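You operate a simulated robot arm through the tools that you are given. There is no shell and no other tool. Be economical: measure what you need, move in short steps, check, and stop when the job is done.

You run a simulated robot arm. Do the job below in one go: nothing can be reset, and whatever is moved stays where it is left.

TASK
Wipe the rusty fat tube, then oil a strip along the top of both.
Fine: the two on the rubber mat; all with the blue cloth, loaded at the oily felt tray; put it back. A coat counts when it lies all over at full strength: go over it till it gets no stronger. What is to be rubbed or washed off counts as gone when no trace of it is left.
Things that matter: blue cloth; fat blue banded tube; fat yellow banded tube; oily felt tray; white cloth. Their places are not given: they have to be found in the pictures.

It is judged by the outcome, as a careful person would: the job done as asked, and still so three seconds after it is handed in. It fails if anything else is knocked over, pushed out of place, dropped, spilled or broken. Flat cloth is picked up by pressing the open fingertips on it (5 to 10 N) and closing them slowly along it; thin cloth reads only 2 to 8 mm in the jaws.

THE ROBOT
A 6-joint arm with a two-finger parallel gripper, fixed in place. Base frame: the origin is at the foot of the arm, x ahead of it, y to its left, z up. Lengths are in m, angles in rad, forces in N, time in s.
With the tool pointing down near the work surface it reaches from about 0.34 to 0.86 m from the base axis. Its first joint turns from -2.007 to 2.007 rad. Payload 3.43 kg.
The tool frame sits at the grasp point between the pads (the TCP): z along the fingers, y along the line on which they close. The tips reach 0.034 m beyond it. Largest opening 0.128 m; finger width 0.024, thickness 0.012; the body of the gripper, 0.048 by 0.13 m, starts 0.096 m behind the TCP.
Orientation is that of the tool frame in the base frame, as a unit quaternion [w, x, y, z]. With the fingers straight down and closing along the base's y, the tool's x points along the base's -x, its y along +y and its z along -z.

THE INTERFACE
- The arm moves only by the tool step_arm. Its arguments are lists of equal length, an entry for each row: "linear": the shift along the base's x, y, z in m, a list of three; "angular": the turn, a rotation vector about the base's x, y, z in rad, a list of three; "hand": the finger opening in m, from 0 to 0.128. In form: {"linear": [[dx, dy, dz], ...], "angular": [[wx, wy, wz], ...], "hand": [hand, ...]}. A call has 1 to 20 rows; each row is the pose to reach, as a shift and turn from the pose commanded when the call began. A row lasts 0.2 s, in which the tool goes at most 0.05 m and 0.15 rad; a call with a longer step from one row to the next is refused whole, and so is a gripper value outside its range. Where a pose cannot be reached the arm comes as near as it can. A force on the tool above 40 N (or 10 N above the force at the start of the call, whichever is more), or a blocked arm, ends the call early, and 0.2 s more pass. Each finger travels about 0.108 m/s and halts on what it meets, pressing with about 36 N; the grip force reading is that of the motor and also rises with nothing between the fingers. The clock runs only during rows and for 0.2 s after the last one: add rows that repeat a pose to give the fingers time. The reply holds the time, the measured pose of the TCP, the force on the tool along the base axes, the opening and the grip force, in the units named above and with some noise, with the torque about the TCP (base axes, N m) and any sound that the robot's microphone picked up.
- Cameras (640 x 400 px; columns grow to the right, rows downward): "scene" is fixed at [0.0502, 0.6485, 1.7009]; the picture's right is [-0.45, -0.89, 0.00], its down [-0.56, 0.28, -0.78] and it looks along [0.69, -0.35, -0.63] (base axes); focal length 316 px, centre (320, 200). "wrist" rides on the gripper at [0.076, -0.011, -0.16] in the tool frame; the picture's right is [0.15, 0.99, 0.00], its down [-0.88, 0.13, -0.46] and it looks along [-0.45, 0.07, 0.89] (tool axes); focal length 234 px, centre (320, 200).
- capture(camera): a new picture of that camera. The clock stands still meanwhile.
- slide_trunk(by): slides the trunk up (or, below 0, down) by that many m; the arm rides with it, the base frame stays. It gives what a move gives, with no picture.
- point_at(camera, pixels): for up to 12 pixels [column, row] of the newest picture of that camera ("zoom" is the newest enlarged one), the place [x, y, z] in the base frame of the surface seen there, good to about 0.002 m. The clock stands still meanwhile.
- zoom(camera, box): a new picture of the part [left, top, right, bottom] of that camera's present view, enlarged. The clock stands still meanwhile.
- finish_job(): hands the job in; it is judged then, once.

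Go step by step. Measure first, check grasps and placings, and put right what went wrong. The budget is 80 turns and 46 pictures, counting those below and the enlarged ones. Unless the task says otherwise, let go and move clear before handing in, and close with one line.

The tools are called after "Emit:" as name(argument=value, ...) on one line, values as JSON. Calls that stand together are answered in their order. step_arm: Moves the arm, as the interface text tells. Its arguments: {"type":"object","properties":{"linear":{"type":"array","items":{"type":"array","items":{"type":"number"}}},"angular":{"type":"array","items":{"type":"array","items":{"type":"number"}}},"hand":{"type":"array","items":{"type":"number"}}},"required":["linear","angular","hand"]} The other tools are called the same way: slide_trunk (by) slides the trunk up or down; capture (camera) takes a picture; point_at (camera, pixels) gives the place of the surface under pixels of a picture; zoom (camera, box) takes an enlarged picture of a part of a camera's view; finish_job () hands the job in.

At the start:

```text
clock: 0.0
ee_pos: [0.559, 0.0991, 1.2711]
ee_rot: [0.0, -0.001, 1.0, -0.001]
force: [0.6, -0.1, 0.7]
torque: [0.0, 0.0, 0.02]
width: 0.128
gripper_force: 0.1
trunk travel left (down, up): [-0.65, 0.14]
```

scene: 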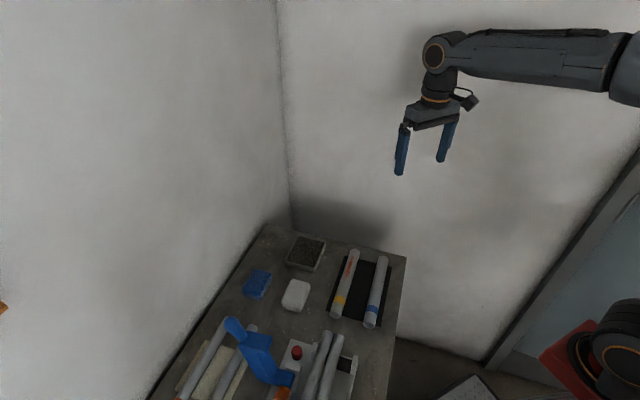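
wrist: 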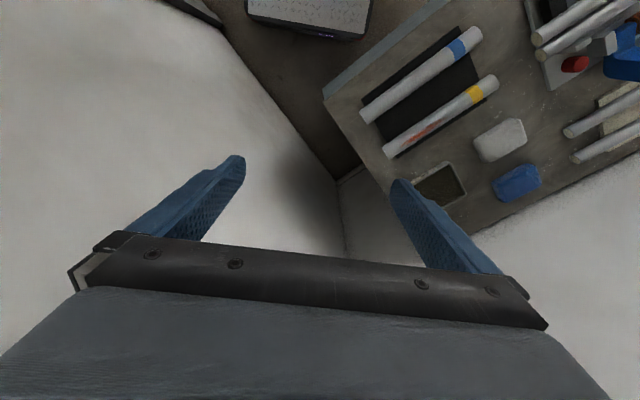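

The scene shows the bench with two tubes on a black mat (near 345,285 and 375,290), blue cloth (257,284), white cloth (296,295) and felt tray (306,252). I zoom in to measure.

Emit:
zoom(camera="scene", box=[220, 220, 420, 345])

Emit:
point_at(camera="scene", pixels=[[257, 284], [296, 295], [306, 252], [352, 252], [336, 314], [383, 260], [370, 325], [270, 300], [360, 285], [390, 300]])

```text
3.20 times, centred on (320, 282) of scene
```

zoom: 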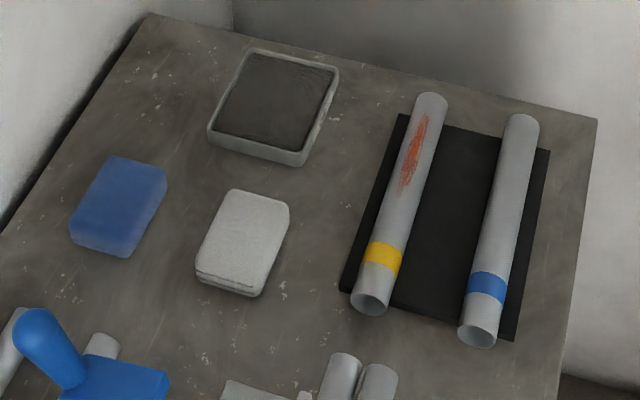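

```text
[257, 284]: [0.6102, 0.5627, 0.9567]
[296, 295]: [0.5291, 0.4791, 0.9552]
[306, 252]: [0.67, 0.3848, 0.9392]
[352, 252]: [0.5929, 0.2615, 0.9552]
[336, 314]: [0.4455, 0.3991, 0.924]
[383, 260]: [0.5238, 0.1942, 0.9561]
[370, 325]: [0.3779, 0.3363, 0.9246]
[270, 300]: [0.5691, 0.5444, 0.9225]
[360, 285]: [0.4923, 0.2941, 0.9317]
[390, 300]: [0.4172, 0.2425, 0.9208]
```

The cloths are thick folded pads, about 3 cm high. I measure their corners, the tubes' lines and the table from the zoom.

Emit:
point_at(camera="zoom", pixels=[[115, 160], [163, 170], [130, 235], [75, 222], [118, 200], [125, 256], [180, 220], [235, 193], [286, 207], [251, 280], [199, 268], [70, 239]])

Emit:
point_at(camera="zoom", pixels=[[432, 96], [420, 150], [402, 205], [385, 257], [373, 290], [522, 118], [511, 180], [497, 240], [488, 285], [480, 322], [440, 240], [400, 305]])

Emit:
point_at(camera="zoom", pixels=[[250, 52], [337, 67], [301, 155], [211, 128], [272, 95], [255, 60], [325, 75], [295, 145], [225, 125], [303, 163], [330, 180], [575, 200]])

```text
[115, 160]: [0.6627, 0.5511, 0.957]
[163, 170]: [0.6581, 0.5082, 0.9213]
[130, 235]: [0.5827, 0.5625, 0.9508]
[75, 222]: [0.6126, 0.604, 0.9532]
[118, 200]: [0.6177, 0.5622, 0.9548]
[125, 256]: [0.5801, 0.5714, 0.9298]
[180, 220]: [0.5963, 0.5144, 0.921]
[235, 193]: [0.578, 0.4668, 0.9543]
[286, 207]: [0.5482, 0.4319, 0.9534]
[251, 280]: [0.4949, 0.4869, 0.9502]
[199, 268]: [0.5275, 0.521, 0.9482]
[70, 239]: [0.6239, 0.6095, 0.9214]
```

```text
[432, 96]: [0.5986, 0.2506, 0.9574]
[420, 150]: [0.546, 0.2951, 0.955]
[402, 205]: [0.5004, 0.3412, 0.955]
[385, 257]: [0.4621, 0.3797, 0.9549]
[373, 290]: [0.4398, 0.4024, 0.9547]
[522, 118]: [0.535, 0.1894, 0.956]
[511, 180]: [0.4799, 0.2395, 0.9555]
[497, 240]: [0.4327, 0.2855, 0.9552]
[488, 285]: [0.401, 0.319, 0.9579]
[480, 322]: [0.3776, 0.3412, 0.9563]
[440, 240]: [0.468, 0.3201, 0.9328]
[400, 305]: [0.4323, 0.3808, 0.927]
```

```text
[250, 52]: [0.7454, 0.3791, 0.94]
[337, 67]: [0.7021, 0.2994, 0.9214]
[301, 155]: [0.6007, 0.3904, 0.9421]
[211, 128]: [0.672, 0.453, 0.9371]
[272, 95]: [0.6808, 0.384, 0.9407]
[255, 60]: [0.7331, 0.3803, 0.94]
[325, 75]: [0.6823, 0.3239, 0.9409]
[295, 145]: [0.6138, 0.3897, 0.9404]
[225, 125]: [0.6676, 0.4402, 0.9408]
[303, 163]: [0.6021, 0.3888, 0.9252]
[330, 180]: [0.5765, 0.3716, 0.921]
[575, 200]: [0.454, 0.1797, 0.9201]
```

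Table top is z≈0.921, tube tops ≈0.956, and the tubes run along about (-0.72, 0.69). I look closer at the rust, check the wall near the blue cloth, and lower the trunk.

Emit:
zoom(camera="scene", box=[320, 240, 400, 290])

Emit:
point_at(camera="scene", pixels=[[232, 270], [225, 270], [245, 230], [262, 228], [300, 225], [233, 327], [255, 350], [252, 335], [280, 378], [297, 350]])

Emit:
slide_trunk(by=-0.2)

```text
8.00 times, centred on (360, 265) of scene
```

zoom: 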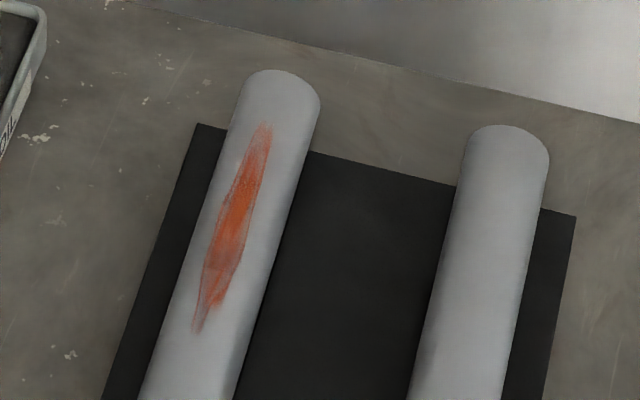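

```text
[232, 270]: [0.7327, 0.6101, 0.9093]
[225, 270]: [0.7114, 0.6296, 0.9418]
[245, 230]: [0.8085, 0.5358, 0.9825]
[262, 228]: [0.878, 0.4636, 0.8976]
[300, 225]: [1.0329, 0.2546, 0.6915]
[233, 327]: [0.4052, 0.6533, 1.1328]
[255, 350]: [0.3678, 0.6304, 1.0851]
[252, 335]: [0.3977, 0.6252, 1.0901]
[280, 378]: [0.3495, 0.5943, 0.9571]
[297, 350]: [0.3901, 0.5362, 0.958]
```

```text
clock: 2.2
ee_pos: [0.5586, 0.0992, 1.0708]
ee_rot: [0.0, 0.0, 1.0, 0.0]
force: [1.3, 1.3, -0.3]
torque: [-0.03, -0.01, -0.02]
width: 0.1282
gripper_force: 0.0
trunk travel left (down, up): [-0.45, 0.34]
```

Rust lies along the top of the yellow-banded tube, within about ±8 mm. The wall is 0.117 m beyond the blue cloth, so there is room. I move above the cloth with the jaws closing across the tube direction (yaw -45°).

Emit:
step_arm(linear=[[0.006, 0.045, 0], [0.012, 0.09, 0], [0.018, 0.135, 0], [0.024, 0.18, 0], [0.03, 0.225, 0], [0.036, 0.27, 0], [0.042, 0.315, 0], [0.048, 0.36, 0], [0.054, 0.405, 0], [0.06, 0.45, 0], [0.06, 0.459, 0], [0.06, 0.459, 0]], angular=[[0, 0, -0.1], [0, 0, -0.2], [0, 0, -0.3], [0, 0, -0.4], [0, 0, -0.5], [0, 0, -0.6], [0, 0, -0.7], [0, 0, -0.785], [0, 0, -0.785], [0, 0, -0.785], [0, 0, -0.785], [0, 0, -0.785]], hand=[0.128, 0.128, 0.128, 0.128, 0.128, 0.12, 0.12, 0.11, 0.1, 0.1, 0.1, 0.1])

Emit:
capture(camera="wrist")

```text
clock: 4.8
ee_pos: [0.6094, 0.5482, 1.0625]
ee_rot: [0.0, 0.383, 0.924, -0.001]
force: [0.5, 0.0, -0.1]
torque: [0.0, 0.01, -0.06]
width: 0.1002
gripper_force: 0.1
out of reach, approached as far as the arm can: row 10, 11, 12
trunk travel left (down, up): [-0.45, 0.34]
```

```text
41 pictures are left
```

wrist: 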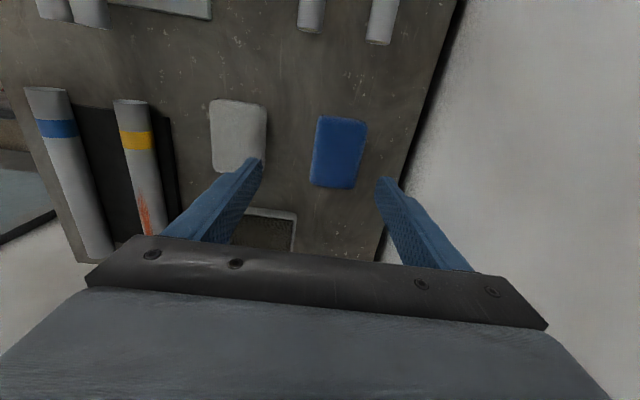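

The reach limit bites here at this trunk height; I measure the cloth corners (315-367, 117-188) in the wrist view and lower the trunk a little to see whether reach improves.

Emit:
point_at(camera="wrist", pixels=[[320, 118], [365, 123], [355, 187], [313, 182], [340, 152], [213, 102], [264, 107], [290, 245], [250, 212], [400, 150]])

Emit:
slide_trunk(by=-0.05)

```text
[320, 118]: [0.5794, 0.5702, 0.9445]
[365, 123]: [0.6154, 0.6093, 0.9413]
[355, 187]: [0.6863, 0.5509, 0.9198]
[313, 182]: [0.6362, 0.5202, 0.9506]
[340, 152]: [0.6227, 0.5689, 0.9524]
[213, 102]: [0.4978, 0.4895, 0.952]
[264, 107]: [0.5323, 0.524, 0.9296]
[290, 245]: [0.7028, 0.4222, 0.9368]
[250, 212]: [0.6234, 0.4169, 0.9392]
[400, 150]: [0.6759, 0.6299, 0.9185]
```

```text
clock: 5.7
ee_pos: [0.6103, 0.5484, 1.0147]
ee_rot: [0.0, 0.382, 0.924, 0.0]
force: [0.1, -0.6, -0.4]
torque: [0.01, 0.02, 0.0]
width: 0.1002
gripper_force: 0.0
trunk travel left (down, up): [-0.4, 0.39]
```

Cloth centre is about (0.621, 0.563), aligned with yaw ≈ -45°. I move over it, then check the reach.

Emit:
step_arm(linear=[[0.01, 0.013, -0.01], [0.01, 0.013, -0.03], [0.01, 0.013, -0.03]], angular=[[0, 0, 0.0], [0, 0, 0], [0, 0, 0]], hand=[0.09, 0.09, 0.09])

Emit:
capture(camera="wrist")

```text
clock: 6.5
ee_pos: [0.6205, 0.5624, 0.9836]
ee_rot: [0.0, 0.383, 0.924, 0.0]
force: [0.2, 0.1, 0.0]
torque: [-0.01, -0.05, 0.0]
width: 0.0899
gripper_force: 0.0
out of reach, approached as far as the arm can: row 1
trunk travel left (down, up): [-0.4, 0.39]
```

```text
40 pictures are left
```

wrist: 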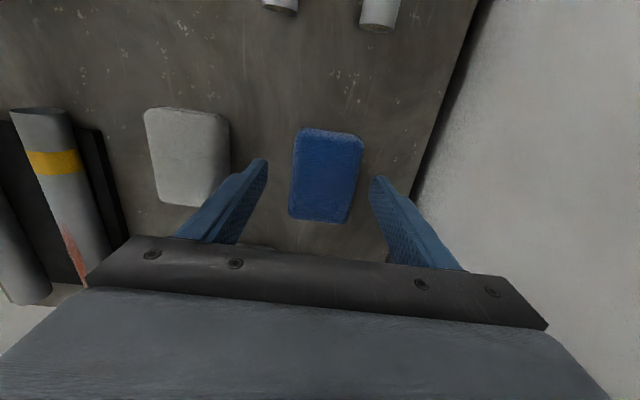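

Jaws straddle the blue cloth well (tips at 262 and 380, cloth 290-362). I lower to tips at z≈0.935, leaving the lower part free, and close.

Emit:
step_arm(linear=[[0, 0, -0.008], [0, 0, -0.016], [0, 0, -0.016], [0, 0, -0.016], [0, 0, -0.016], [0, 0, -0.016], [0, 0, -0.016]], angular=[[0, 0, 0], [0, 0, 0], [0, 0, 0], [0, 0, 0], [0, 0, 0], [0, 0, 0], [0, 0, 0]], hand=[0.09, 0.09, 0.07, 0.055, 0.045, 0.035, 0.03])

Emit:
capture(camera="wrist")

```text
clock: 8.1
ee_pos: [0.6205, 0.562, 0.9676]
ee_rot: [0.0, 0.382, 0.924, 0.0]
force: [0.3, 0.1, 1.4]
torque: [-0.01, 0.01, -0.01]
width: 0.0591
gripper_force: 36.2
trunk travel left (down, up): [-0.4, 0.39]
```

```text
39 pictures are left
```

wrist: 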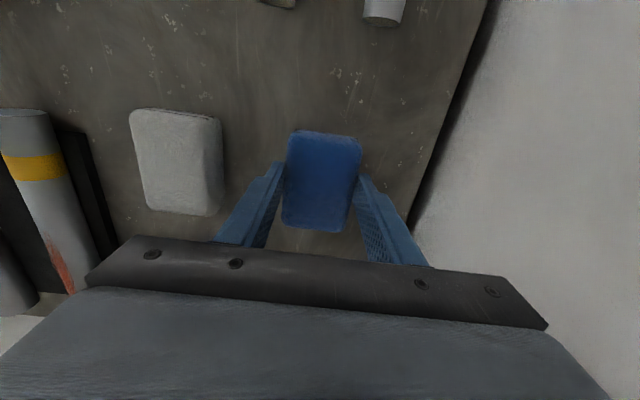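

The cloth is gripped (width 0.059, solid). Before lifting I take accurate tube centre lines and rust extents from the earlier close zoom, and lift the cloth.

Emit:
point_at(camera="zoom", pixels=[[285, 75], [275, 110], [236, 230], [199, 350], [508, 132], [504, 170], [480, 300], [464, 380], [265, 125], [195, 330], [217, 230], [255, 230]])

Emit:
step_arm(linear=[[0, 0, 0.03], [0, 0, 0.06], [-0.01, -0.01, 0.08], [-0.01, -0.01, 0.08]], angular=[[0, 0, 0], [0, 0, 0], [0, 0, 0], [0, 0, 0]], hand=[0.03, 0.03, 0.03, 0.03])

Emit:
capture(camera="wrist")

```text
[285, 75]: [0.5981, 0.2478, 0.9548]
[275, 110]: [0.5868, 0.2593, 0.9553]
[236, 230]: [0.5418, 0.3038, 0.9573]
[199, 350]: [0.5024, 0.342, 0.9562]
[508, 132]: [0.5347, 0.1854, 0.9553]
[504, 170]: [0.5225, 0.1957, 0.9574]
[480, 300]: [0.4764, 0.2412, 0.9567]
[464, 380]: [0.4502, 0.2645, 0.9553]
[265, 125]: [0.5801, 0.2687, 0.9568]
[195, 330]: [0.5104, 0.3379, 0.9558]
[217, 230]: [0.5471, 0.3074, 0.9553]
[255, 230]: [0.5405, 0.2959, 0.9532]
```

```text
clock: 9.1
ee_pos: [0.6037, 0.5451, 1.0434]
ee_rot: [0.0, 0.383, 0.924, 0.0]
force: [0.0, -0.1, -0.3]
torque: [-0.03, 0.02, 0.02]
width: 0.0587
gripper_force: 35.2
out of reach, approached as far as the arm can: row 2, 3, 4
trunk travel left (down, up): [-0.4, 0.39]
```

```text
38 pictures are left
```

wrist: 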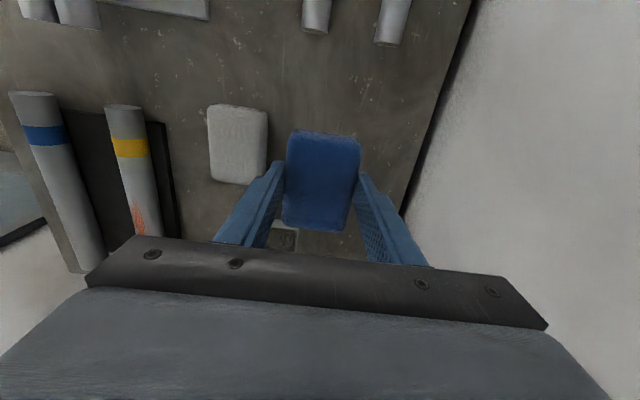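

The cloth is held and lifted. The yellow tube's axis is x+y≈0.8455 (x 0.437…0.600), blue x+y≈0.718; rust runs x 0.510–0.580. I move above the rust start.

Emit:
step_arm(linear=[[-0.005, -0.045, 0], [-0.01, -0.09, 0], [-0.015, -0.135, 0], [-0.02, -0.18, 0], [-0.025, -0.225, 0], [-0.029, -0.27, 0], [-0.029, -0.275, 0], [-0.029, -0.275, 0]], angular=[[0, 0, 0], [0, 0, 0], [0, 0, 0], [0, 0, 0], [0, 0, 0], [0, 0, 0], [0, 0, 0], [0, 0, 0]], hand=[0.03, 0.03, 0.03, 0.03, 0.03, 0.03, 0.03, 0.03])

Emit:
capture(camera="wrist")

```text
clock: 10.9
ee_pos: [0.574, 0.2717, 1.0424]
ee_rot: [0.0, 0.383, 0.924, 0.0]
force: [-0.5, -0.3, -0.2]
torque: [0.01, 0.02, 0.02]
width: 0.0591
gripper_force: 36.1
trunk travel left (down, up): [-0.4, 0.39]
```

```text
37 pictures are left
```

wrist: 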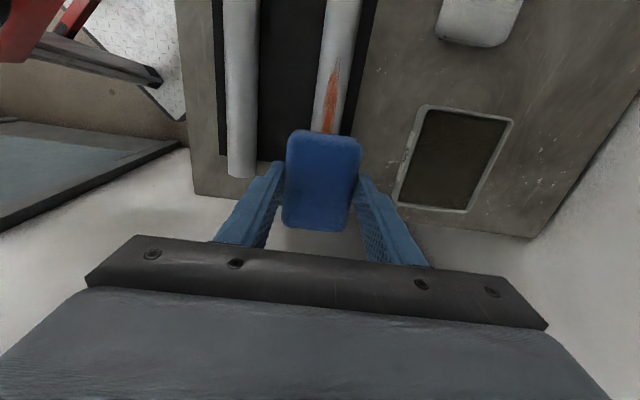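

Centred over the yellow tube (x+y=0.8457). I lower in small steps until contact.

Emit:
step_arm(linear=[[0, 0, -0.02], [0, 0, -0.034], [0, 0, -0.038], [0, 0, -0.041], [0, 0, -0.041]], angular=[[0, 0, 0], [0, 0, 0], [0, 0, 0], [0, 0, 0], [0, 0, 0]], hand=[0.03, 0.03, 0.03, 0.03, 0.03])

```text
clock: 12.1
ee_pos: [0.5753, 0.2697, 1.0017]
ee_rot: [0.0, 0.382, 0.924, 0.0]
force: [-0.1, -1.3, 1.9]
torque: [0.0, -0.01, -0.01]
width: 0.059
gripper_force: 35.7
trunk travel left (down, up): [-0.4, 0.39]
```

Contact at z≈1.002 as expected. I press a bit more and stroke back and forth over the rust.

Emit:
step_arm(linear=[[0, 0, -0.0015], [-0.02, 0.02, -0.0015], [-0.04, 0.04, -0.0015], [-0.06, 0.06, -0.0015], [-0.07, 0.07, -0.0015], [-0.05, 0.05, -0.0015], [-0.03, 0.03, -0.0015], [-0.01, 0.01, -0.0015], [0, 0, -0.0015]], angular=[[0, 0, 0], [0, 0, 0], [0, 0, 0], [0, 0, 0], [0, 0, 0], [0, 0, 0], [0, 0, 0], [0, 0, 0], [0, 0, 0]], hand=[0.03, 0.03, 0.03, 0.03, 0.03, 0.03, 0.03, 0.03, 0.03])

Emit:
zoom(camera="scene", box=[300, 230, 420, 335])

```text
clock: 14.1
ee_pos: [0.5747, 0.2708, 1.0021]
ee_rot: [0.0, 0.383, 0.924, 0.0]
force: [-3.7, 2.9, 12.4]
torque: [0.2, 0.18, -0.02]
width: 0.0588
gripper_force: 36.3
trunk travel left (down, up): [-0.4, 0.39]
```

```text
3.81 times, centred on (360, 282) of scene
```

zoom: 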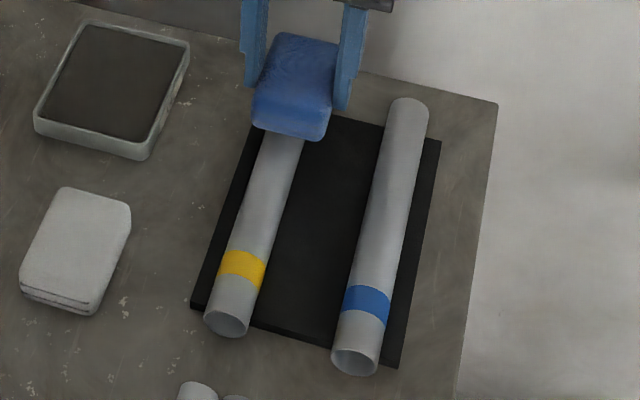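

About 12 N of pressure, stable, and the tube hasn't moved. Two more strokes, then lift aside and look.

Emit:
step_arm(linear=[[-0.02, 0.02, 0], [-0.04, 0.04, 0], [-0.06, 0.06, 0], [-0.07, 0.07, 0], [-0.05, 0.05, 0], [-0.03, 0.03, 0], [-0.01, 0.01, 0], [0.005, -0.005, 0], [-0.02, 0.02, 0], [-0.04, 0.04, 0], [-0.06, 0.06, 0], [-0.07, 0.07, 0], [-0.05, 0.05, 0], [-0.03, 0.03, 0], [-0.01, 0.01, 0], [0, 0, 0.02], [0.0, 0, 0.04], [0.03, 0.03, 0.05], [0.06, 0.06, 0.05]], angular=[[0, 0, 0], [0, 0, 0], [0, 0, 0], [0, 0, 0], [0, 0, 0], [0, 0, 0], [0, 0, 0], [0, 0, 0], [0, 0, 0], [0, 0, 0], [0, 0, 0], [0, 0, 0], [0, 0, 0], [0, 0, 0], [0, 0, 0], [0, 0, 0], [0, 0, 0], [0, 0, 0], [0, 0, 0]], hand=[0.03, 0.03, 0.03, 0.03, 0.03, 0.03, 0.03, 0.03, 0.03, 0.03, 0.03, 0.03, 0.03, 0.03, 0.03, 0.03, 0.03, 0.03, 0.03])

Emit:
zoom(camera="scene", box=[320, 240, 400, 290])

```text
clock: 18.1
ee_pos: [0.6325, 0.3313, 1.0514]
ee_rot: [0.0, 0.383, 0.924, -0.001]
force: [-0.8, 0.0, 0.7]
torque: [0.04, -0.01, -0.01]
width: 0.0589
gripper_force: 35.8
trunk travel left (down, up): [-0.4, 0.39]
```

```text
8.00 times, centred on (360, 265) of scene
```

zoom: 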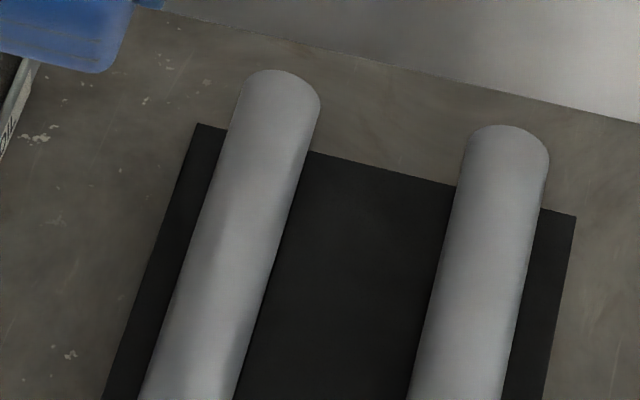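

The rust is gone completely. Now the oily felt tray: centre (0.673, 0.385), felt z≈0.9405; I move over it and press lightly.

Emit:
step_arm(linear=[[0.02, 0.027, 0], [0.041, 0.054, 0], [0.041, 0.054, -0.03], [0.041, 0.054, -0.055], [0.041, 0.054, -0.062], [0.041, 0.054, -0.065], [0.041, 0.054, -0.065]], angular=[[0, 0, 0], [0, 0, 0], [0, 0, 0], [0, 0, 0], [0, 0, 0], [0, 0, 0], [0, 0, 0]], hand=[0.03, 0.03, 0.03, 0.03, 0.03, 0.03, 0.03])

Emit:
zoom(camera="scene", box=[260, 210, 380, 285])

```text
clock: 19.7
ee_pos: [0.6748, 0.3848, 0.9852]
ee_rot: [0.0, 0.383, 0.924, 0.001]
force: [0.8, 0.9, 4.7]
torque: [0.01, 0.07, 0.05]
width: 0.0589
gripper_force: 35.4
trunk travel left (down, up): [-0.4, 0.39]
```

```text
5.33 times, centred on (320, 248) of scene
```

zoom: 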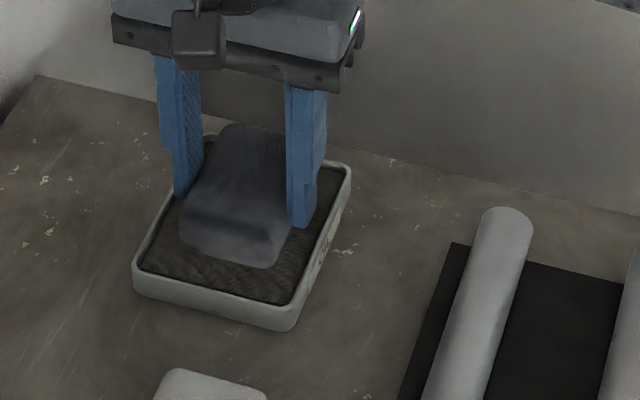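

The cloth has turned dark with oil. I press a bit more for a full load, then lift and move over the far end of the yellow tube.

Emit:
step_arm(linear=[[0, 0, -0.001], [0.004, 0.004, -0.001], [-0.004, -0.004, -0.001], [0, 0, -0.001], [0, 0, 0.03], [0, 0, 0.065], [-0.025, -0.035, 0.065], [-0.05, -0.07, 0.065], [-0.075, -0.105, 0.065], [-0.0918, -0.1223, 0.065], [-0.0918, -0.1223, 0.04], [-0.0918, -0.1223, 0.025], [-0.0918, -0.1223, 0.018], [-0.0918, -0.1223, 0.016], [-0.0918, -0.1223, 0.016]], angular=[[0, 0, 0], [0, 0, 0], [0, 0, 0], [0, 0, 0], [0, 0, 0], [0, 0, 0], [0, 0, 0], [0, 0, 0], [0, 0, 0], [0, 0, 0], [0, 0, 0], [0, 0, 0], [0, 0, 0], [0, 0, 0], [0, 0, 0]], hand=[0.03, 0.03, 0.03, 0.03, 0.03, 0.03, 0.03, 0.03, 0.03, 0.03, 0.03, 0.03, 0.03, 0.03, 0.03])

```text
clock: 22.9
ee_pos: [0.5827, 0.2628, 1.0018]
ee_rot: [0.0, 0.383, 0.924, 0.0]
force: [0.3, 0.2, -0.3]
torque: [-0.03, -0.01, 0.03]
width: 0.0588
gripper_force: 36.3
trunk travel left (down, up): [-0.4, 0.39]
```

Just above contact. I press 2 mm and make one full-length stroke along the tube (to x≈0.453) and back.

Emit:
step_arm(linear=[[0, 0, -0.0015], [0, 0, -0.0022], [-0.022, 0.022, -0.0022], [-0.044, 0.044, -0.0022], [-0.066, 0.066, -0.0022], [-0.088, 0.088, -0.0022], [-0.11, 0.11, -0.0022], [-0.13, 0.13, -0.0022], [-0.11, 0.11, -0.0022], [-0.088, 0.088, -0.0022], [-0.066, 0.066, -0.0022], [-0.044, 0.044, -0.0022], [-0.022, 0.022, -0.0022], [0, 0, -0.0022], [-0.022, 0.022, -0.0022], [-0.044, 0.044, -0.0022], [-0.066, 0.066, -0.0022], [-0.088, 0.088, -0.0022], [-0.11, 0.11, -0.0022], [-0.13, 0.13, -0.0022]], angular=[[0, 0, 0], [0, 0, 0], [0, 0, 0], [0, 0, 0], [0, 0, 0], [0, 0, 0], [0, 0, 0], [0, 0, 0], [0, 0, 0], [0, 0, 0], [0, 0, 0], [0, 0, 0], [0, 0, 0], [0, 0, 0], [0, 0, 0], [0, 0, 0], [0, 0, 0], [0, 0, 0], [0, 0, 0], [0, 0, 0]], hand=[0.03, 0.03, 0.03, 0.03, 0.03, 0.03, 0.03, 0.03, 0.03, 0.03, 0.03, 0.03, 0.03, 0.03, 0.03, 0.03, 0.03, 0.03, 0.03, 0.03])

Emit:
zoom(camera="scene", box=[300, 240, 420, 335])

```text
clock: 27.1
ee_pos: [0.4536, 0.3901, 1.0002]
ee_rot: [0.001, 0.383, 0.924, -0.001]
force: [2.3, -2.1, 12.6]
torque: [-0.2, -0.2, 0.05]
width: 0.0587
gripper_force: 36.4
trunk travel left (down, up): [-0.4, 0.39]
```

```text
4.21 times, centred on (360, 288) of scene
```

zoom: 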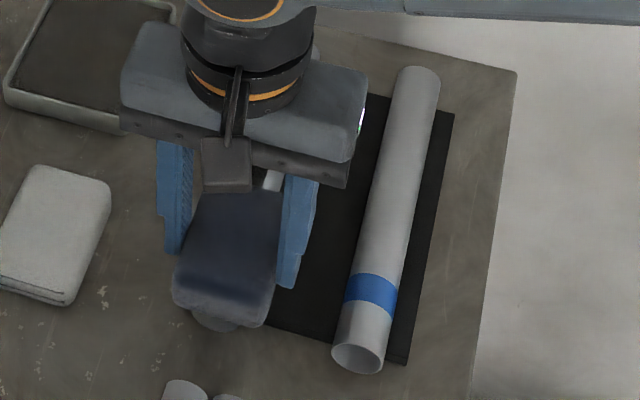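

Pressure is fine (≈12 N). I lift and go above the tray so I can see the coat.

Emit:
step_arm(linear=[[0, 0, 0.03], [0.02, 0, 0.05], [0.06, 0, 0.05], [0.1, 0, 0.05], [0.14, 0, 0.05], [0.18, 0, 0.05], [0.2205, -0.0045, 0.05], [0.2205, -0.0045, 0.05]], angular=[[0, 0, 0], [0, 0, 0], [0, 0, 0], [0, 0, 0], [0, 0, 0], [0, 0, 0], [0, 0, 0], [0, 0, 0]], hand=[0.03, 0.03, 0.03, 0.03, 0.03, 0.03, 0.03, 0.03])

Emit:
zoom(camera="scene", box=[310, 240, 410, 335])

Emit:
capture(camera="wrist")

```text
clock: 28.9
ee_pos: [0.6746, 0.3859, 1.049]
ee_rot: [0.0, 0.382, 0.924, 0.0]
force: [-0.3, 0.5, -0.4]
torque: [0.05, -0.03, 0.0]
width: 0.0589
gripper_force: 36.1
trunk travel left (down, up): [-0.4, 0.39]
```

```text
4.21 times, centred on (360, 288) of scene
```

zoom: 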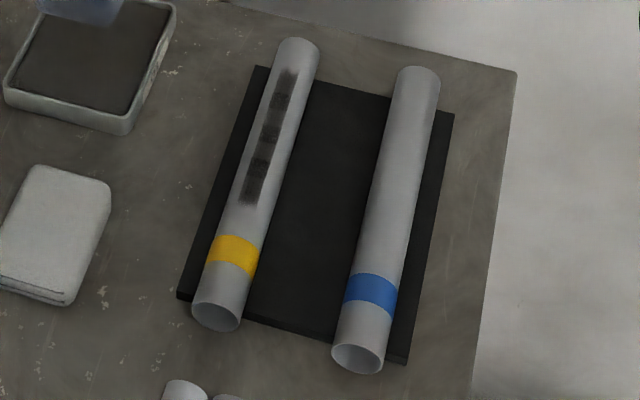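

```text
31 pictures are left
```

wrist: 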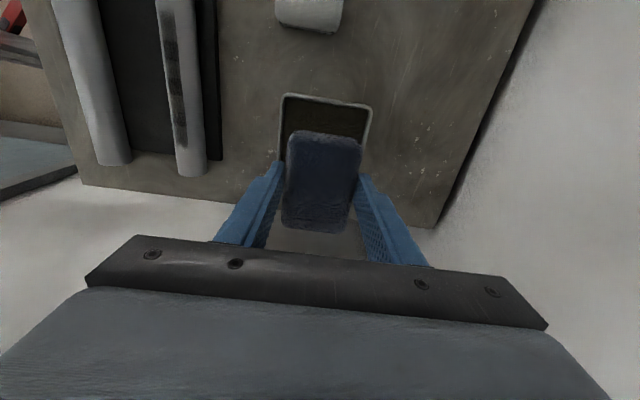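

A dark oil strip now lies on the yellow tube (rows 70–203), but patchy. I measure its extent and reload the cloth at the tray.

Emit:
point_at(camera="zoom", pixels=[[290, 72], [270, 130], [260, 165], [248, 203], [242, 190], [261, 190], [272, 90], [296, 45], [217, 318], [385, 352], [417, 72]])

Emit:
step_arm(linear=[[0, 0, -0.03], [0, 0, -0.05], [0, 0, -0.06], [0, 0, -0.065], [0, 0, -0.065], [0.004, 0.004, -0.065], [-0.004, -0.004, -0.065], [0, 0, -0.065], [0, 0, -0.065]], angular=[[0, 0, 0], [0, 0, 0], [0, 0, 0], [0, 0, 0], [0, 0, 0], [0, 0, 0], [0, 0, 0], [0, 0, 0], [0, 0, 0]], hand=[0.03, 0.03, 0.03, 0.03, 0.03, 0.03, 0.03, 0.03, 0.03])

```text
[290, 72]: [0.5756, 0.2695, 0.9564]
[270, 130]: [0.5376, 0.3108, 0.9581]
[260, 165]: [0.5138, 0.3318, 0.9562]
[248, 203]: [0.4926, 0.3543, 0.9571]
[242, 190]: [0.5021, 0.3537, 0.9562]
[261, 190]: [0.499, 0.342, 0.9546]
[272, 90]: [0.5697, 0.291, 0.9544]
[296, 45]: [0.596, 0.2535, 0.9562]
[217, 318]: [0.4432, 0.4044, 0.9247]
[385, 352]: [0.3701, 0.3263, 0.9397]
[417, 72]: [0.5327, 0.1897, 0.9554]
```

```text
clock: 30.9
ee_pos: [0.675, 0.3865, 0.9862]
ee_rot: [0.0, 0.383, 0.924, 0.0]
force: [-0.8, -0.3, 0.8]
torque: [0.01, 0.06, 0.03]
width: 0.0589
gripper_force: 35.7
trunk travel left (down, up): [-0.4, 0.39]
```

Contact was light (0.8 N), so I press 2.5 mm further, then return to the yellow tube.

Emit:
step_arm(linear=[[0, 0, -0.002], [0, 0, -0.0025], [0.004, 0.004, -0.0025], [-0.004, -0.004, -0.0025], [0, 0, -0.0025], [0, 0, 0.03], [0, 0, 0.066], [-0.025, -0.035, 0.066], [-0.05, -0.07, 0.066], [-0.075, -0.105, 0.066], [-0.095, -0.121, 0.066], [-0.095, -0.121, 0.04], [-0.095, -0.121, 0.025], [-0.095, -0.121, 0.018], [-0.095, -0.121, 0.016], [-0.095, -0.121, 0.016]], angular=[[0, 0, 0], [0, 0, 0], [0, 0, 0], [0, 0, 0], [0, 0, 0], [0, 0, 0], [0, 0, 0], [0, 0, 0], [0, 0, 0], [0, 0, 0], [0, 0, 0], [0, 0, 0], [0, 0, 0], [0, 0, 0], [0, 0, 0], [0, 0, 0]], hand=[0.03, 0.03, 0.03, 0.03, 0.03, 0.03, 0.03, 0.03, 0.03, 0.03, 0.03, 0.03, 0.03, 0.03, 0.03, 0.03])

```text
clock: 34.3
ee_pos: [0.5786, 0.2671, 1.0003]
ee_rot: [0.0, 0.383, 0.924, 0.0]
force: [0.3, 0.4, 0.2]
torque: [0.04, 0.01, 0.06]
width: 0.0589
gripper_force: 35.8
trunk travel left (down, up): [-0.4, 0.39]
```

At the contact height again. I press and go slower along the strip.

Emit:
step_arm(linear=[[0, 0, -0.002], [0, 0, -0.002], [-0.012, 0.012, -0.002], [-0.024, 0.024, -0.002], [-0.036, 0.036, -0.002], [-0.048, 0.048, -0.002], [-0.06, 0.06, -0.002], [-0.072, 0.072, -0.002], [-0.084, 0.084, -0.002], [-0.096, 0.096, -0.002], [-0.108, 0.108, -0.002], [-0.096, 0.096, -0.002], [-0.084, 0.084, -0.002], [-0.072, 0.072, -0.002], [-0.06, 0.06, -0.002], [-0.048, 0.048, -0.002], [-0.036, 0.036, -0.002], [-0.024, 0.024, -0.002], [-0.012, 0.012, -0.002], [0, 0, -0.002]], angular=[[0, 0, 0], [0, 0, 0], [0, 0, 0], [0, 0, 0], [0, 0, 0], [0, 0, 0], [0, 0, 0], [0, 0, 0], [0, 0, 0], [0, 0, 0], [0, 0, 0], [0, 0, 0], [0, 0, 0], [0, 0, 0], [0, 0, 0], [0, 0, 0], [0, 0, 0], [0, 0, 0], [0, 0, 0], [0, 0, 0]], hand=[0.03, 0.03, 0.03, 0.03, 0.03, 0.03, 0.03, 0.03, 0.03, 0.03, 0.03, 0.03, 0.03, 0.03, 0.03, 0.03, 0.03, 0.03, 0.03, 0.03])

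Emit:
step_arm(linear=[[0, 0, 0.03], [0, 0, 0.05], [0.032, 0.04, 0.05], [0.064, 0.08, 0.05], [0.095, 0.12, 0.05], [0.095, 0.12, 0.05]], angular=[[0, 0, 0], [0, 0, 0], [0, 0, 0], [0, 0, 0], [0, 0, 0], [0, 0, 0]], hand=[0.03, 0.03, 0.03, 0.03, 0.03, 0.03])

Emit:
zoom(camera="scene", box=[310, 240, 410, 335])

```text
clock: 36.5
ee_pos: [0.4846, 0.358, 1.0]
ee_rot: [0.001, 0.383, 0.924, 0.001]
force: [1.0, -4.0, 10.6]
torque: [0.04, 0.1, -0.01]
width: 0.0588
gripper_force: 35.8
trunk travel left (down, up): [-0.4, 0.39]
stopped in row 10: the force on the tool passed its limit at 42 N (the readings are from after the stop); the commanded pose is now the measured one
```

```text
refused: row 3 steps farther than a row can; nothing moved
```

```text
4.21 times, centred on (360, 288) of scene
```

zoom: 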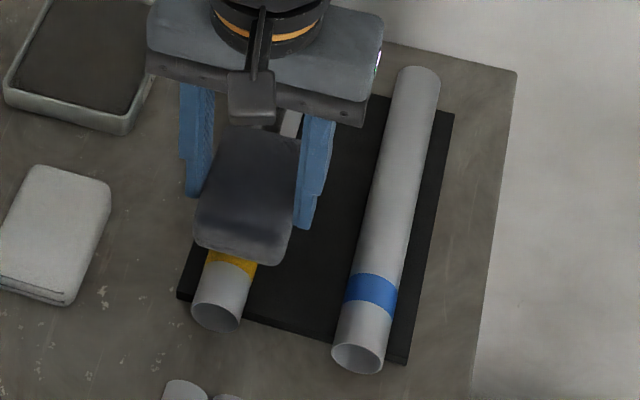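

Force spiked to 42 N near the band and the stroke stopped; nothing was displaced. Now 10.6 N here, so I return with slightly less pressure.

Emit:
step_arm(linear=[[0.001, 0.001, 0.0005], [0.013, -0.011, 0.0005], [0.025, -0.023, 0.0005], [0.037, -0.035, 0.0005], [0.049, -0.047, 0.0005], [0.061, -0.059, 0.0005], [0.073, -0.071, 0.0005], [0.085, -0.083, 0.0005], [0.094, -0.092, 0.0005]], angular=[[0, 0, 0], [0, 0, 0], [0, 0, 0], [0, 0, 0], [0, 0, 0], [0, 0, 0], [0, 0, 0], [0, 0, 0], [0, 0, 0]], hand=[0.03, 0.03, 0.03, 0.03, 0.03, 0.03, 0.03, 0.03, 0.03])

```text
clock: 38.5
ee_pos: [0.5795, 0.2675, 1.0003]
ee_rot: [0.002, 0.382, 0.924, 0.0]
force: [-5.1, 4.3, 13.6]
torque: [0.28, 0.19, 0.02]
width: 0.0591
gripper_force: 35.9
trunk travel left (down, up): [-0.4, 0.39]
```

Good at 13.6 N. One more pass out and back, then lift toward the tray.

Emit:
step_arm(linear=[[-0.014, 0.014, 0.0003], [-0.028, 0.028, 0.0003], [-0.042, 0.042, 0.0003], [-0.056, 0.056, 0.0003], [-0.07, 0.07, 0.0003], [-0.084, 0.084, 0.0003], [-0.098, 0.098, 0.0003], [-0.084, 0.084, 0.0003], [-0.07, 0.07, 0.0003], [-0.056, 0.056, 0.0003], [-0.042, 0.042, 0.0003], [-0.028, 0.028, 0.0003], [-0.014, 0.014, 0.0003], [0, 0, 0.0003], [0, 0, 0.03], [0, 0, 0.05], [0.03, 0.037, 0.05], [0.06, 0.074, 0.05], [0.09, 0.11, 0.05], [0.0955, 0.1185, 0.05]], angular=[[0, 0, 0], [0, 0, 0], [0, 0, 0], [0, 0, 0], [0, 0, 0], [0, 0, 0], [0, 0, 0], [0, 0, 0], [0, 0, 0], [0, 0, 0], [0, 0, 0], [0, 0, 0], [0, 0, 0], [0, 0, 0], [0, 0, 0], [0, 0, 0], [0, 0, 0], [0, 0, 0], [0, 0, 0], [0, 0, 0]], hand=[0.03, 0.03, 0.03, 0.03, 0.03, 0.03, 0.03, 0.03, 0.03, 0.03, 0.03, 0.03, 0.03, 0.03, 0.03, 0.03, 0.03, 0.03, 0.03, 0.03])

Emit:
zoom(camera="scene", box=[310, 240, 410, 335])

```text
clock: 42.7
ee_pos: [0.6732, 0.3849, 1.049]
ee_rot: [0.001, 0.383, 0.924, 0.0]
force: [-0.4, -0.1, 0.9]
torque: [0.01, -0.01, -0.02]
width: 0.0589
gripper_force: 35.8
trunk travel left (down, up): [-0.4, 0.39]
```

```text
4.21 times, centred on (360, 288) of scene
```

zoom: 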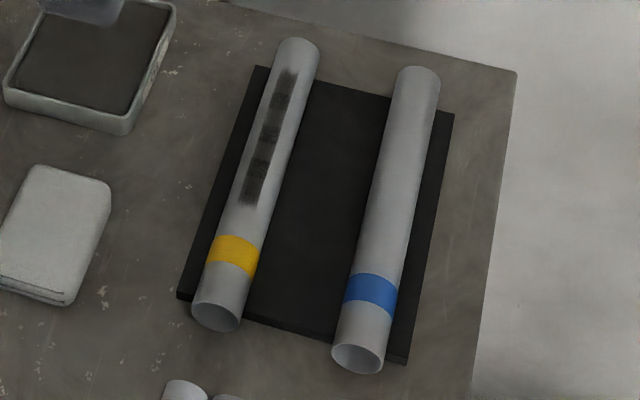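

The strip looks the same as before. I zoom in to judge whether it is evenly full.

Emit:
zoom(camera="scene", box=[335, 245, 395, 295])

```text
8.00 times, centred on (365, 270) of scene
```

zoom: 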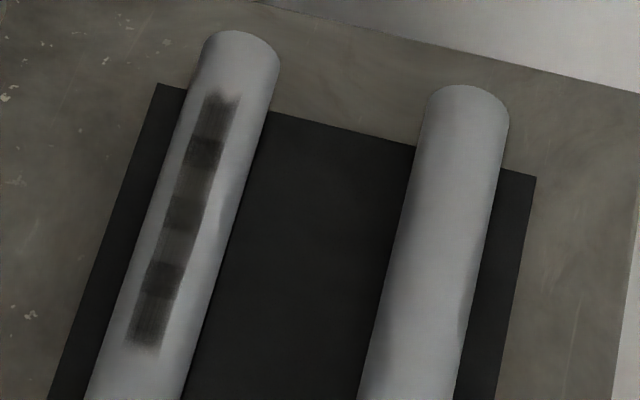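

The dark bands are just overlaps of patches; a second load changed nothing, so the yellow strip is at full strength. I reload for the blue tube.

Emit:
step_arm(linear=[[0, 0, -0.03], [0, 0, -0.05], [0, 0, -0.06], [0, 0, -0.065], [0, 0, -0.067], [0.003, 0.003, -0.067], [-0.003, -0.003, -0.067], [0, 0, -0.067], [0, 0, -0.067]], angular=[[0, 0, 0], [0, 0, 0], [0, 0, 0], [0, 0, 0], [0, 0, 0], [0, 0, 0], [0, 0, 0], [0, 0, 0], [0, 0, 0]], hand=[0.03, 0.03, 0.03, 0.03, 0.03, 0.03, 0.03, 0.03, 0.03])

```text
clock: 44.7
ee_pos: [0.6753, 0.3847, 0.9836]
ee_rot: [0.001, 0.384, 0.924, 0.0]
force: [-4.2, -2.6, 10.5]
torque: [-0.31, 0.28, 0.0]
width: 0.0589
gripper_force: 36.2
trunk travel left (down, up): [-0.4, 0.39]
```

Loaded at 10.5 N. Moving to the far part of the blue tube, stopping just at contact height.

Emit:
step_arm(linear=[[0, 0, 0.035], [0, 0, 0.067], [-0.025, -0.03, 0.067], [-0.05, -0.06, 0.067], [-0.075, -0.09, 0.067], [-0.1, -0.12, 0.067], [-0.125, -0.15, 0.067], [-0.15, -0.178, 0.067], [-0.1575, -0.184, 0.067], [-0.1575, -0.184, 0.035], [-0.1575, -0.184, 0.024], [-0.1575, -0.184, 0.0195], [-0.1575, -0.184, 0.0195]], angular=[[0, 0, 0], [0, 0, 0], [0, 0, 0], [0, 0, 0], [0, 0, 0], [0, 0, 0], [0, 0, 0], [0, 0, 0], [0, 0, 0], [0, 0, 0], [0, 0, 0], [0, 0, 0], [0, 0, 0]], hand=[0.03, 0.03, 0.03, 0.03, 0.03, 0.03, 0.03, 0.03, 0.03, 0.03, 0.03, 0.03, 0.03])

```text
clock: 47.5
ee_pos: [0.5176, 0.2008, 1.0022]
ee_rot: [0.001, 0.383, 0.924, 0.001]
force: [-0.3, -0.3, -1.1]
torque: [0.02, 0.0, 0.0]
width: 0.0588
gripper_force: 35.7
trunk travel left (down, up): [-0.4, 0.39]
```

No contact yet; I press 2.2 mm and stroke the blue tube, out, back, and out-and-back again.

Emit:
step_arm(linear=[[0, 0, -0.0015], [0, 0, -0.0022], [-0.02, 0.02, -0.0022], [-0.04, 0.04, -0.0022], [-0.06, 0.06, -0.0022], [-0.08, 0.08, -0.0022], [-0.1, 0.1, -0.0022], [-0.12, 0.12, -0.0022], [-0.1, 0.1, -0.0022], [-0.08, 0.08, -0.0022], [-0.06, 0.06, -0.0022], [-0.04, 0.04, -0.0022], [-0.02, 0.02, -0.0022], [0, 0, -0.0022]], angular=[[0, 0, 0], [0, 0, 0], [0, 0, 0], [0, 0, 0], [0, 0, 0], [0, 0, 0], [0, 0, 0], [0, 0, 0], [0, 0, 0], [0, 0, 0], [0, 0, 0], [0, 0, 0], [0, 0, 0], [0, 0, 0]], hand=[0.03, 0.03, 0.03, 0.03, 0.03, 0.03, 0.03, 0.03, 0.03, 0.03, 0.03, 0.03, 0.03, 0.03])

```text
clock: 50.5
ee_pos: [0.5186, 0.2, 0.9988]
ee_rot: [0.001, 0.382, 0.924, 0.001]
force: [-2.8, 2.4, 9.7]
torque: [0.17, 0.15, 0.02]
width: 0.059
gripper_force: 36.7
trunk travel left (down, up): [-0.4, 0.39]
```

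About 10 N throughout. Another out-and-back, then lift toward the tray and look.

Emit:
step_arm(linear=[[-0.02, 0.02, 0], [-0.04, 0.04, 0], [-0.06, 0.06, 0], [-0.08, 0.08, 0], [-0.1, 0.1, 0], [-0.08, 0.08, 0], [-0.06, 0.06, 0], [-0.04, 0.04, 0], [-0.02, 0.02, 0], [0, 0, 0], [0, 0, 0.03], [0, 0, 0.05], [0.026, 0.031, 0.05], [0.052, 0.062, 0.05], [0.078, 0.093, 0.05], [0.104, 0.124, 0.05], [0.13, 0.155, 0.05], [0.157, 0.184, 0.05], [0.157, 0.184, 0.05]], angular=[[0, 0, 0], [0, 0, 0], [0, 0, 0], [0, 0, 0], [0, 0, 0], [0, 0, 0], [0, 0, 0], [0, 0, 0], [0, 0, 0], [0, 0, 0], [0, 0, 0], [0, 0, 0], [0, 0, 0], [0, 0, 0], [0, 0, 0], [0, 0, 0], [0, 0, 0], [0, 0, 0], [0, 0, 0]], hand=[0.03, 0.03, 0.03, 0.03, 0.03, 0.03, 0.03, 0.03, 0.03, 0.03, 0.03, 0.03, 0.03, 0.03, 0.03, 0.03, 0.03, 0.03, 0.03])

Emit:
zoom(camera="scene", box=[330, 245, 400, 300])

```text
clock: 54.5
ee_pos: [0.6735, 0.388, 1.0506]
ee_rot: [0.001, 0.383, 0.924, 0.001]
force: [-0.2, 0.4, -0.1]
torque: [0.01, -0.02, -0.01]
width: 0.0587
gripper_force: 35.5
trunk travel left (down, up): [-0.4, 0.39]
```

```text
7.27 times, centred on (365, 272) of scene
```

zoom: 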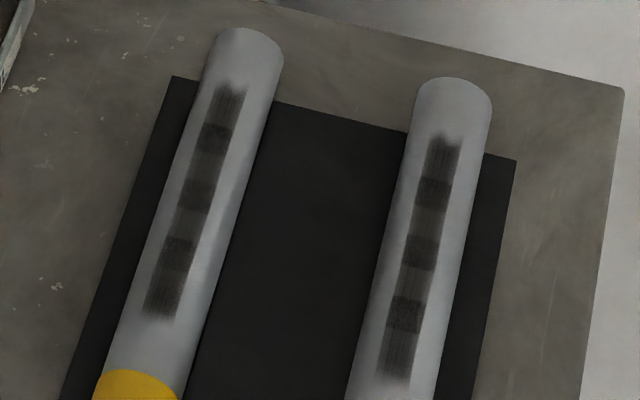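

Both strips now look alike. To be sure blue gets no stronger, I reload once more and repeat.

Emit:
step_arm(linear=[[0, -0.002, -0.03], [0, -0.002, -0.05], [0, -0.002, -0.06], [0, -0.002, -0.065], [0, -0.002, -0.0665], [0.003, 0.001, -0.0665], [-0.003, -0.005, -0.0665], [0, -0.002, -0.0665], [0, -0.002, -0.0665]], angular=[[0, 0, 0], [0, 0, 0], [0, 0, 0], [0, 0, 0], [0, 0, 0], [0, 0, 0], [0, 0, 0], [0, 0, 0], [0, 0, 0]], hand=[0.03, 0.03, 0.03, 0.03, 0.03, 0.03, 0.03, 0.03, 0.03])

Emit:
step_arm(linear=[[0, 0, 0.035], [0, 0, 0.067], [-0.025, -0.03, 0.067], [-0.05, -0.06, 0.067], [-0.075, -0.09, 0.067], [-0.1, -0.12, 0.067], [-0.125, -0.15, 0.067], [-0.15, -0.178, 0.067], [-0.1575, -0.184, 0.067], [-0.1575, -0.184, 0.035], [-0.1575, -0.184, 0.024], [-0.1575, -0.184, 0.0195], [-0.1575, -0.184, 0.0195]], angular=[[0, 0, 0], [0, 0, 0], [0, 0, 0], [0, 0, 0], [0, 0, 0], [0, 0, 0], [0, 0, 0], [0, 0, 0], [0, 0, 0], [0, 0, 0], [0, 0, 0], [0, 0, 0], [0, 0, 0]], hand=[0.03, 0.03, 0.03, 0.03, 0.03, 0.03, 0.03, 0.03, 0.03, 0.03, 0.03, 0.03, 0.03])

```text
clock: 56.5
ee_pos: [0.6746, 0.3831, 0.9844]
ee_rot: [0.001, 0.383, 0.924, 0.0]
force: [0.2, -0.5, -0.3]
torque: [-0.02, -0.01, 0.0]
width: 0.0589
gripper_force: 36.1
trunk travel left (down, up): [-0.4, 0.39]
```

```text
clock: 59.3
ee_pos: [0.5155, 0.1984, 1.0033]
ee_rot: [0.002, 0.383, 0.924, 0.001]
force: [-0.5, -0.5, -0.4]
torque: [0.01, -0.01, 0.0]
width: 0.0586
gripper_force: 35.5
trunk travel left (down, up): [-0.4, 0.39]
```

The last tray touch was barely a contact, but earlier loads were ample. I recentre on the blue tube, press and do another out-and-back.

Emit:
step_arm(linear=[[0.002, 0.002, 0], [0.002, 0.002, -0.002], [0.002, 0.002, -0.0035], [-0.018, 0.022, -0.0035], [-0.038, 0.042, -0.0035], [-0.058, 0.062, -0.0035], [-0.078, 0.082, -0.0035], [-0.098, 0.102, -0.0035], [-0.078, 0.082, -0.0035], [-0.058, 0.062, -0.0035], [-0.038, 0.042, -0.0035], [-0.018, 0.022, -0.0035], [0.002, 0.002, -0.0035]], angular=[[0, 0, 0], [0, 0, 0], [0, 0, 0], [0, 0, 0], [0, 0, 0], [0, 0, 0], [0, 0, 0], [0, 0, 0], [0, 0, 0], [0, 0, 0], [0, 0, 0], [0, 0, 0], [0, 0, 0]], hand=[0.03, 0.03, 0.03, 0.03, 0.03, 0.03, 0.03, 0.03, 0.03, 0.03, 0.03, 0.03, 0.03])

Emit:
step_arm(linear=[[0, 0, 0.03], [0, 0, 0.05], [0.02, 0.04, 0.05], [0.035, 0.083, 0.05], [0.05, 0.126, 0.05], [0.064, 0.169, 0.05], [0.077, 0.212, 0.05], [0.09, 0.255, 0.045], [0.09, 0.3, 0.04], [0.09, 0.335, 0.035], [0.09, 0.335, 0.035]], angular=[[0, 0, 0], [0, 0, 0], [0, 0, 0], [0, 0, 0], [0, 0, 0], [0, 0, 0], [0, 0, 0], [0, 0, 0], [0, 0, 0], [0, 0, 0], [0, 0, 0]], hand=[0.03, 0.03, 0.03, 0.03, 0.03, 0.03, 0.03, 0.03, 0.03, 0.03, 0.03])

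Emit:
zoom(camera="scene", box=[330, 245, 400, 300])

```text
clock: 62.1
ee_pos: [0.5183, 0.2016, 1.0011]
ee_rot: [0.001, 0.382, 0.924, 0.001]
force: [-0.7, -1.0, -0.1]
torque: [0.0, -0.01, -0.03]
width: 0.059
gripper_force: 35.9
trunk travel left (down, up): [-0.4, 0.39]
```

```text
clock: 64.5
ee_pos: [0.6061, 0.5386, 1.0356]
ee_rot: [0.001, 0.383, 0.924, 0.001]
force: [0.7, 0.5, 0.4]
torque: [0.0, -0.05, 0.01]
width: 0.0588
gripper_force: 35.4
trunk travel left (down, up): [-0.4, 0.39]
```

```text
7.27 times, centred on (365, 272) of scene
```

zoom: 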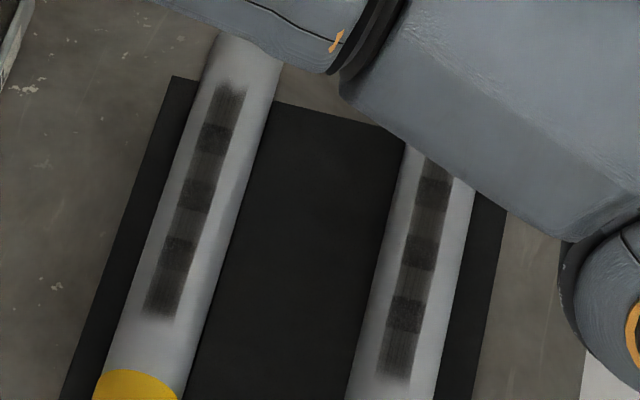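

That pass made no contact (-0.1 N), so it proved nothing. I have budget, so I go back to the tray and do a proper loaded pass.

Emit:
step_arm(linear=[[0.0, -0.04, 0.014], [0.02, -0.08, 0.014], [0.045, -0.115, 0.014], [0.0685, -0.1536, 0.014], [0.0685, -0.1536, -0.02], [0.0685, -0.1536, -0.04], [0.0685, -0.1536, -0.05], [0.0685, -0.1536, -0.052], [0.0685, -0.1536, -0.052]], angular=[[0, 0, 0], [0, 0, 0], [0, 0, 0], [0, 0, 0], [0, 0, 0], [0, 0, 0], [0, 0, 0], [0, 0, 0], [0, 0, 0]], hand=[0.03, 0.03, 0.03, 0.03, 0.03, 0.03, 0.03, 0.03, 0.03])

```text
clock: 66.5
ee_pos: [0.6764, 0.3823, 0.9827]
ee_rot: [0.002, 0.383, 0.924, 0.002]
force: [1.2, 0.1, 5.2]
torque: [-0.13, 0.05, 0.0]
width: 0.0586
gripper_force: 35.6
trunk travel left (down, up): [-0.4, 0.39]
```

5 N contact on the felt; a little more pressure, then to the blue tube.

Emit:
step_arm(linear=[[0, 0, -0.001], [0, 0, -0.001], [0, 0, 0.035], [0, 0, 0.067], [-0.025, -0.03, 0.067], [-0.05, -0.06, 0.067], [-0.075, -0.09, 0.067], [-0.1, -0.12, 0.067], [-0.125, -0.15, 0.067], [-0.15, -0.178, 0.067], [-0.158, -0.182, 0.067], [-0.158, -0.182, 0.035], [-0.158, -0.182, 0.024], [-0.158, -0.182, 0.0195], [-0.158, -0.182, 0.0175], [-0.158, -0.182, 0.0175]], angular=[[0, 0, 0], [0, 0, 0], [0, 0, 0], [0, 0, 0], [0, 0, 0], [0, 0, 0], [0, 0, 0], [0, 0, 0], [0, 0, 0], [0, 0, 0], [0, 0, 0], [0, 0, 0], [0, 0, 0], [0, 0, 0], [0, 0, 0], [0, 0, 0]], hand=[0.03, 0.03, 0.03, 0.03, 0.03, 0.03, 0.03, 0.03, 0.03, 0.03, 0.03, 0.03, 0.03, 0.03, 0.03, 0.03])

Emit:
step_arm(linear=[[0, 0, -0.001], [0, 0, -0.001]], angular=[[0, 0, 0], [0, 0, 0]], hand=[0.03, 0.03])

```text
clock: 69.9
ee_pos: [0.5189, 0.2014, 1.0006]
ee_rot: [0.001, 0.382, 0.924, 0.001]
force: [0.3, 0.2, -0.7]
torque: [-0.02, 0.01, 0.01]
width: 0.0586
gripper_force: 35.7
trunk travel left (down, up): [-0.4, 0.39]
```

```text
clock: 70.5
ee_pos: [0.5191, 0.2013, 0.9989]
ee_rot: [0.001, 0.383, 0.924, 0.0]
force: [0.1, 0.0, -0.9]
torque: [-0.04, 0.0, -0.05]
width: 0.0589
gripper_force: 36.0
trunk travel left (down, up): [-0.4, 0.39]
```

Still no force; I go down a further 1.5 mm and read.

Emit:
step_arm(linear=[[0, -0.0015, -0.0008], [0, -0.0015, -0.0015], [0, -0.0015, -0.0015]], angular=[[0, 0, 0], [0, 0, 0], [0, 0, 0]], hand=[0.03, 0.03, 0.03])

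```text
clock: 71.3
ee_pos: [0.5185, 0.1995, 0.997]
ee_rot: [0.001, 0.383, 0.924, 0.001]
force: [-1.5, 0.4, 6.2]
torque: [0.03, 0.11, 0.0]
width: 0.0588
gripper_force: 35.6
trunk travel left (down, up): [-0.4, 0.39]
```

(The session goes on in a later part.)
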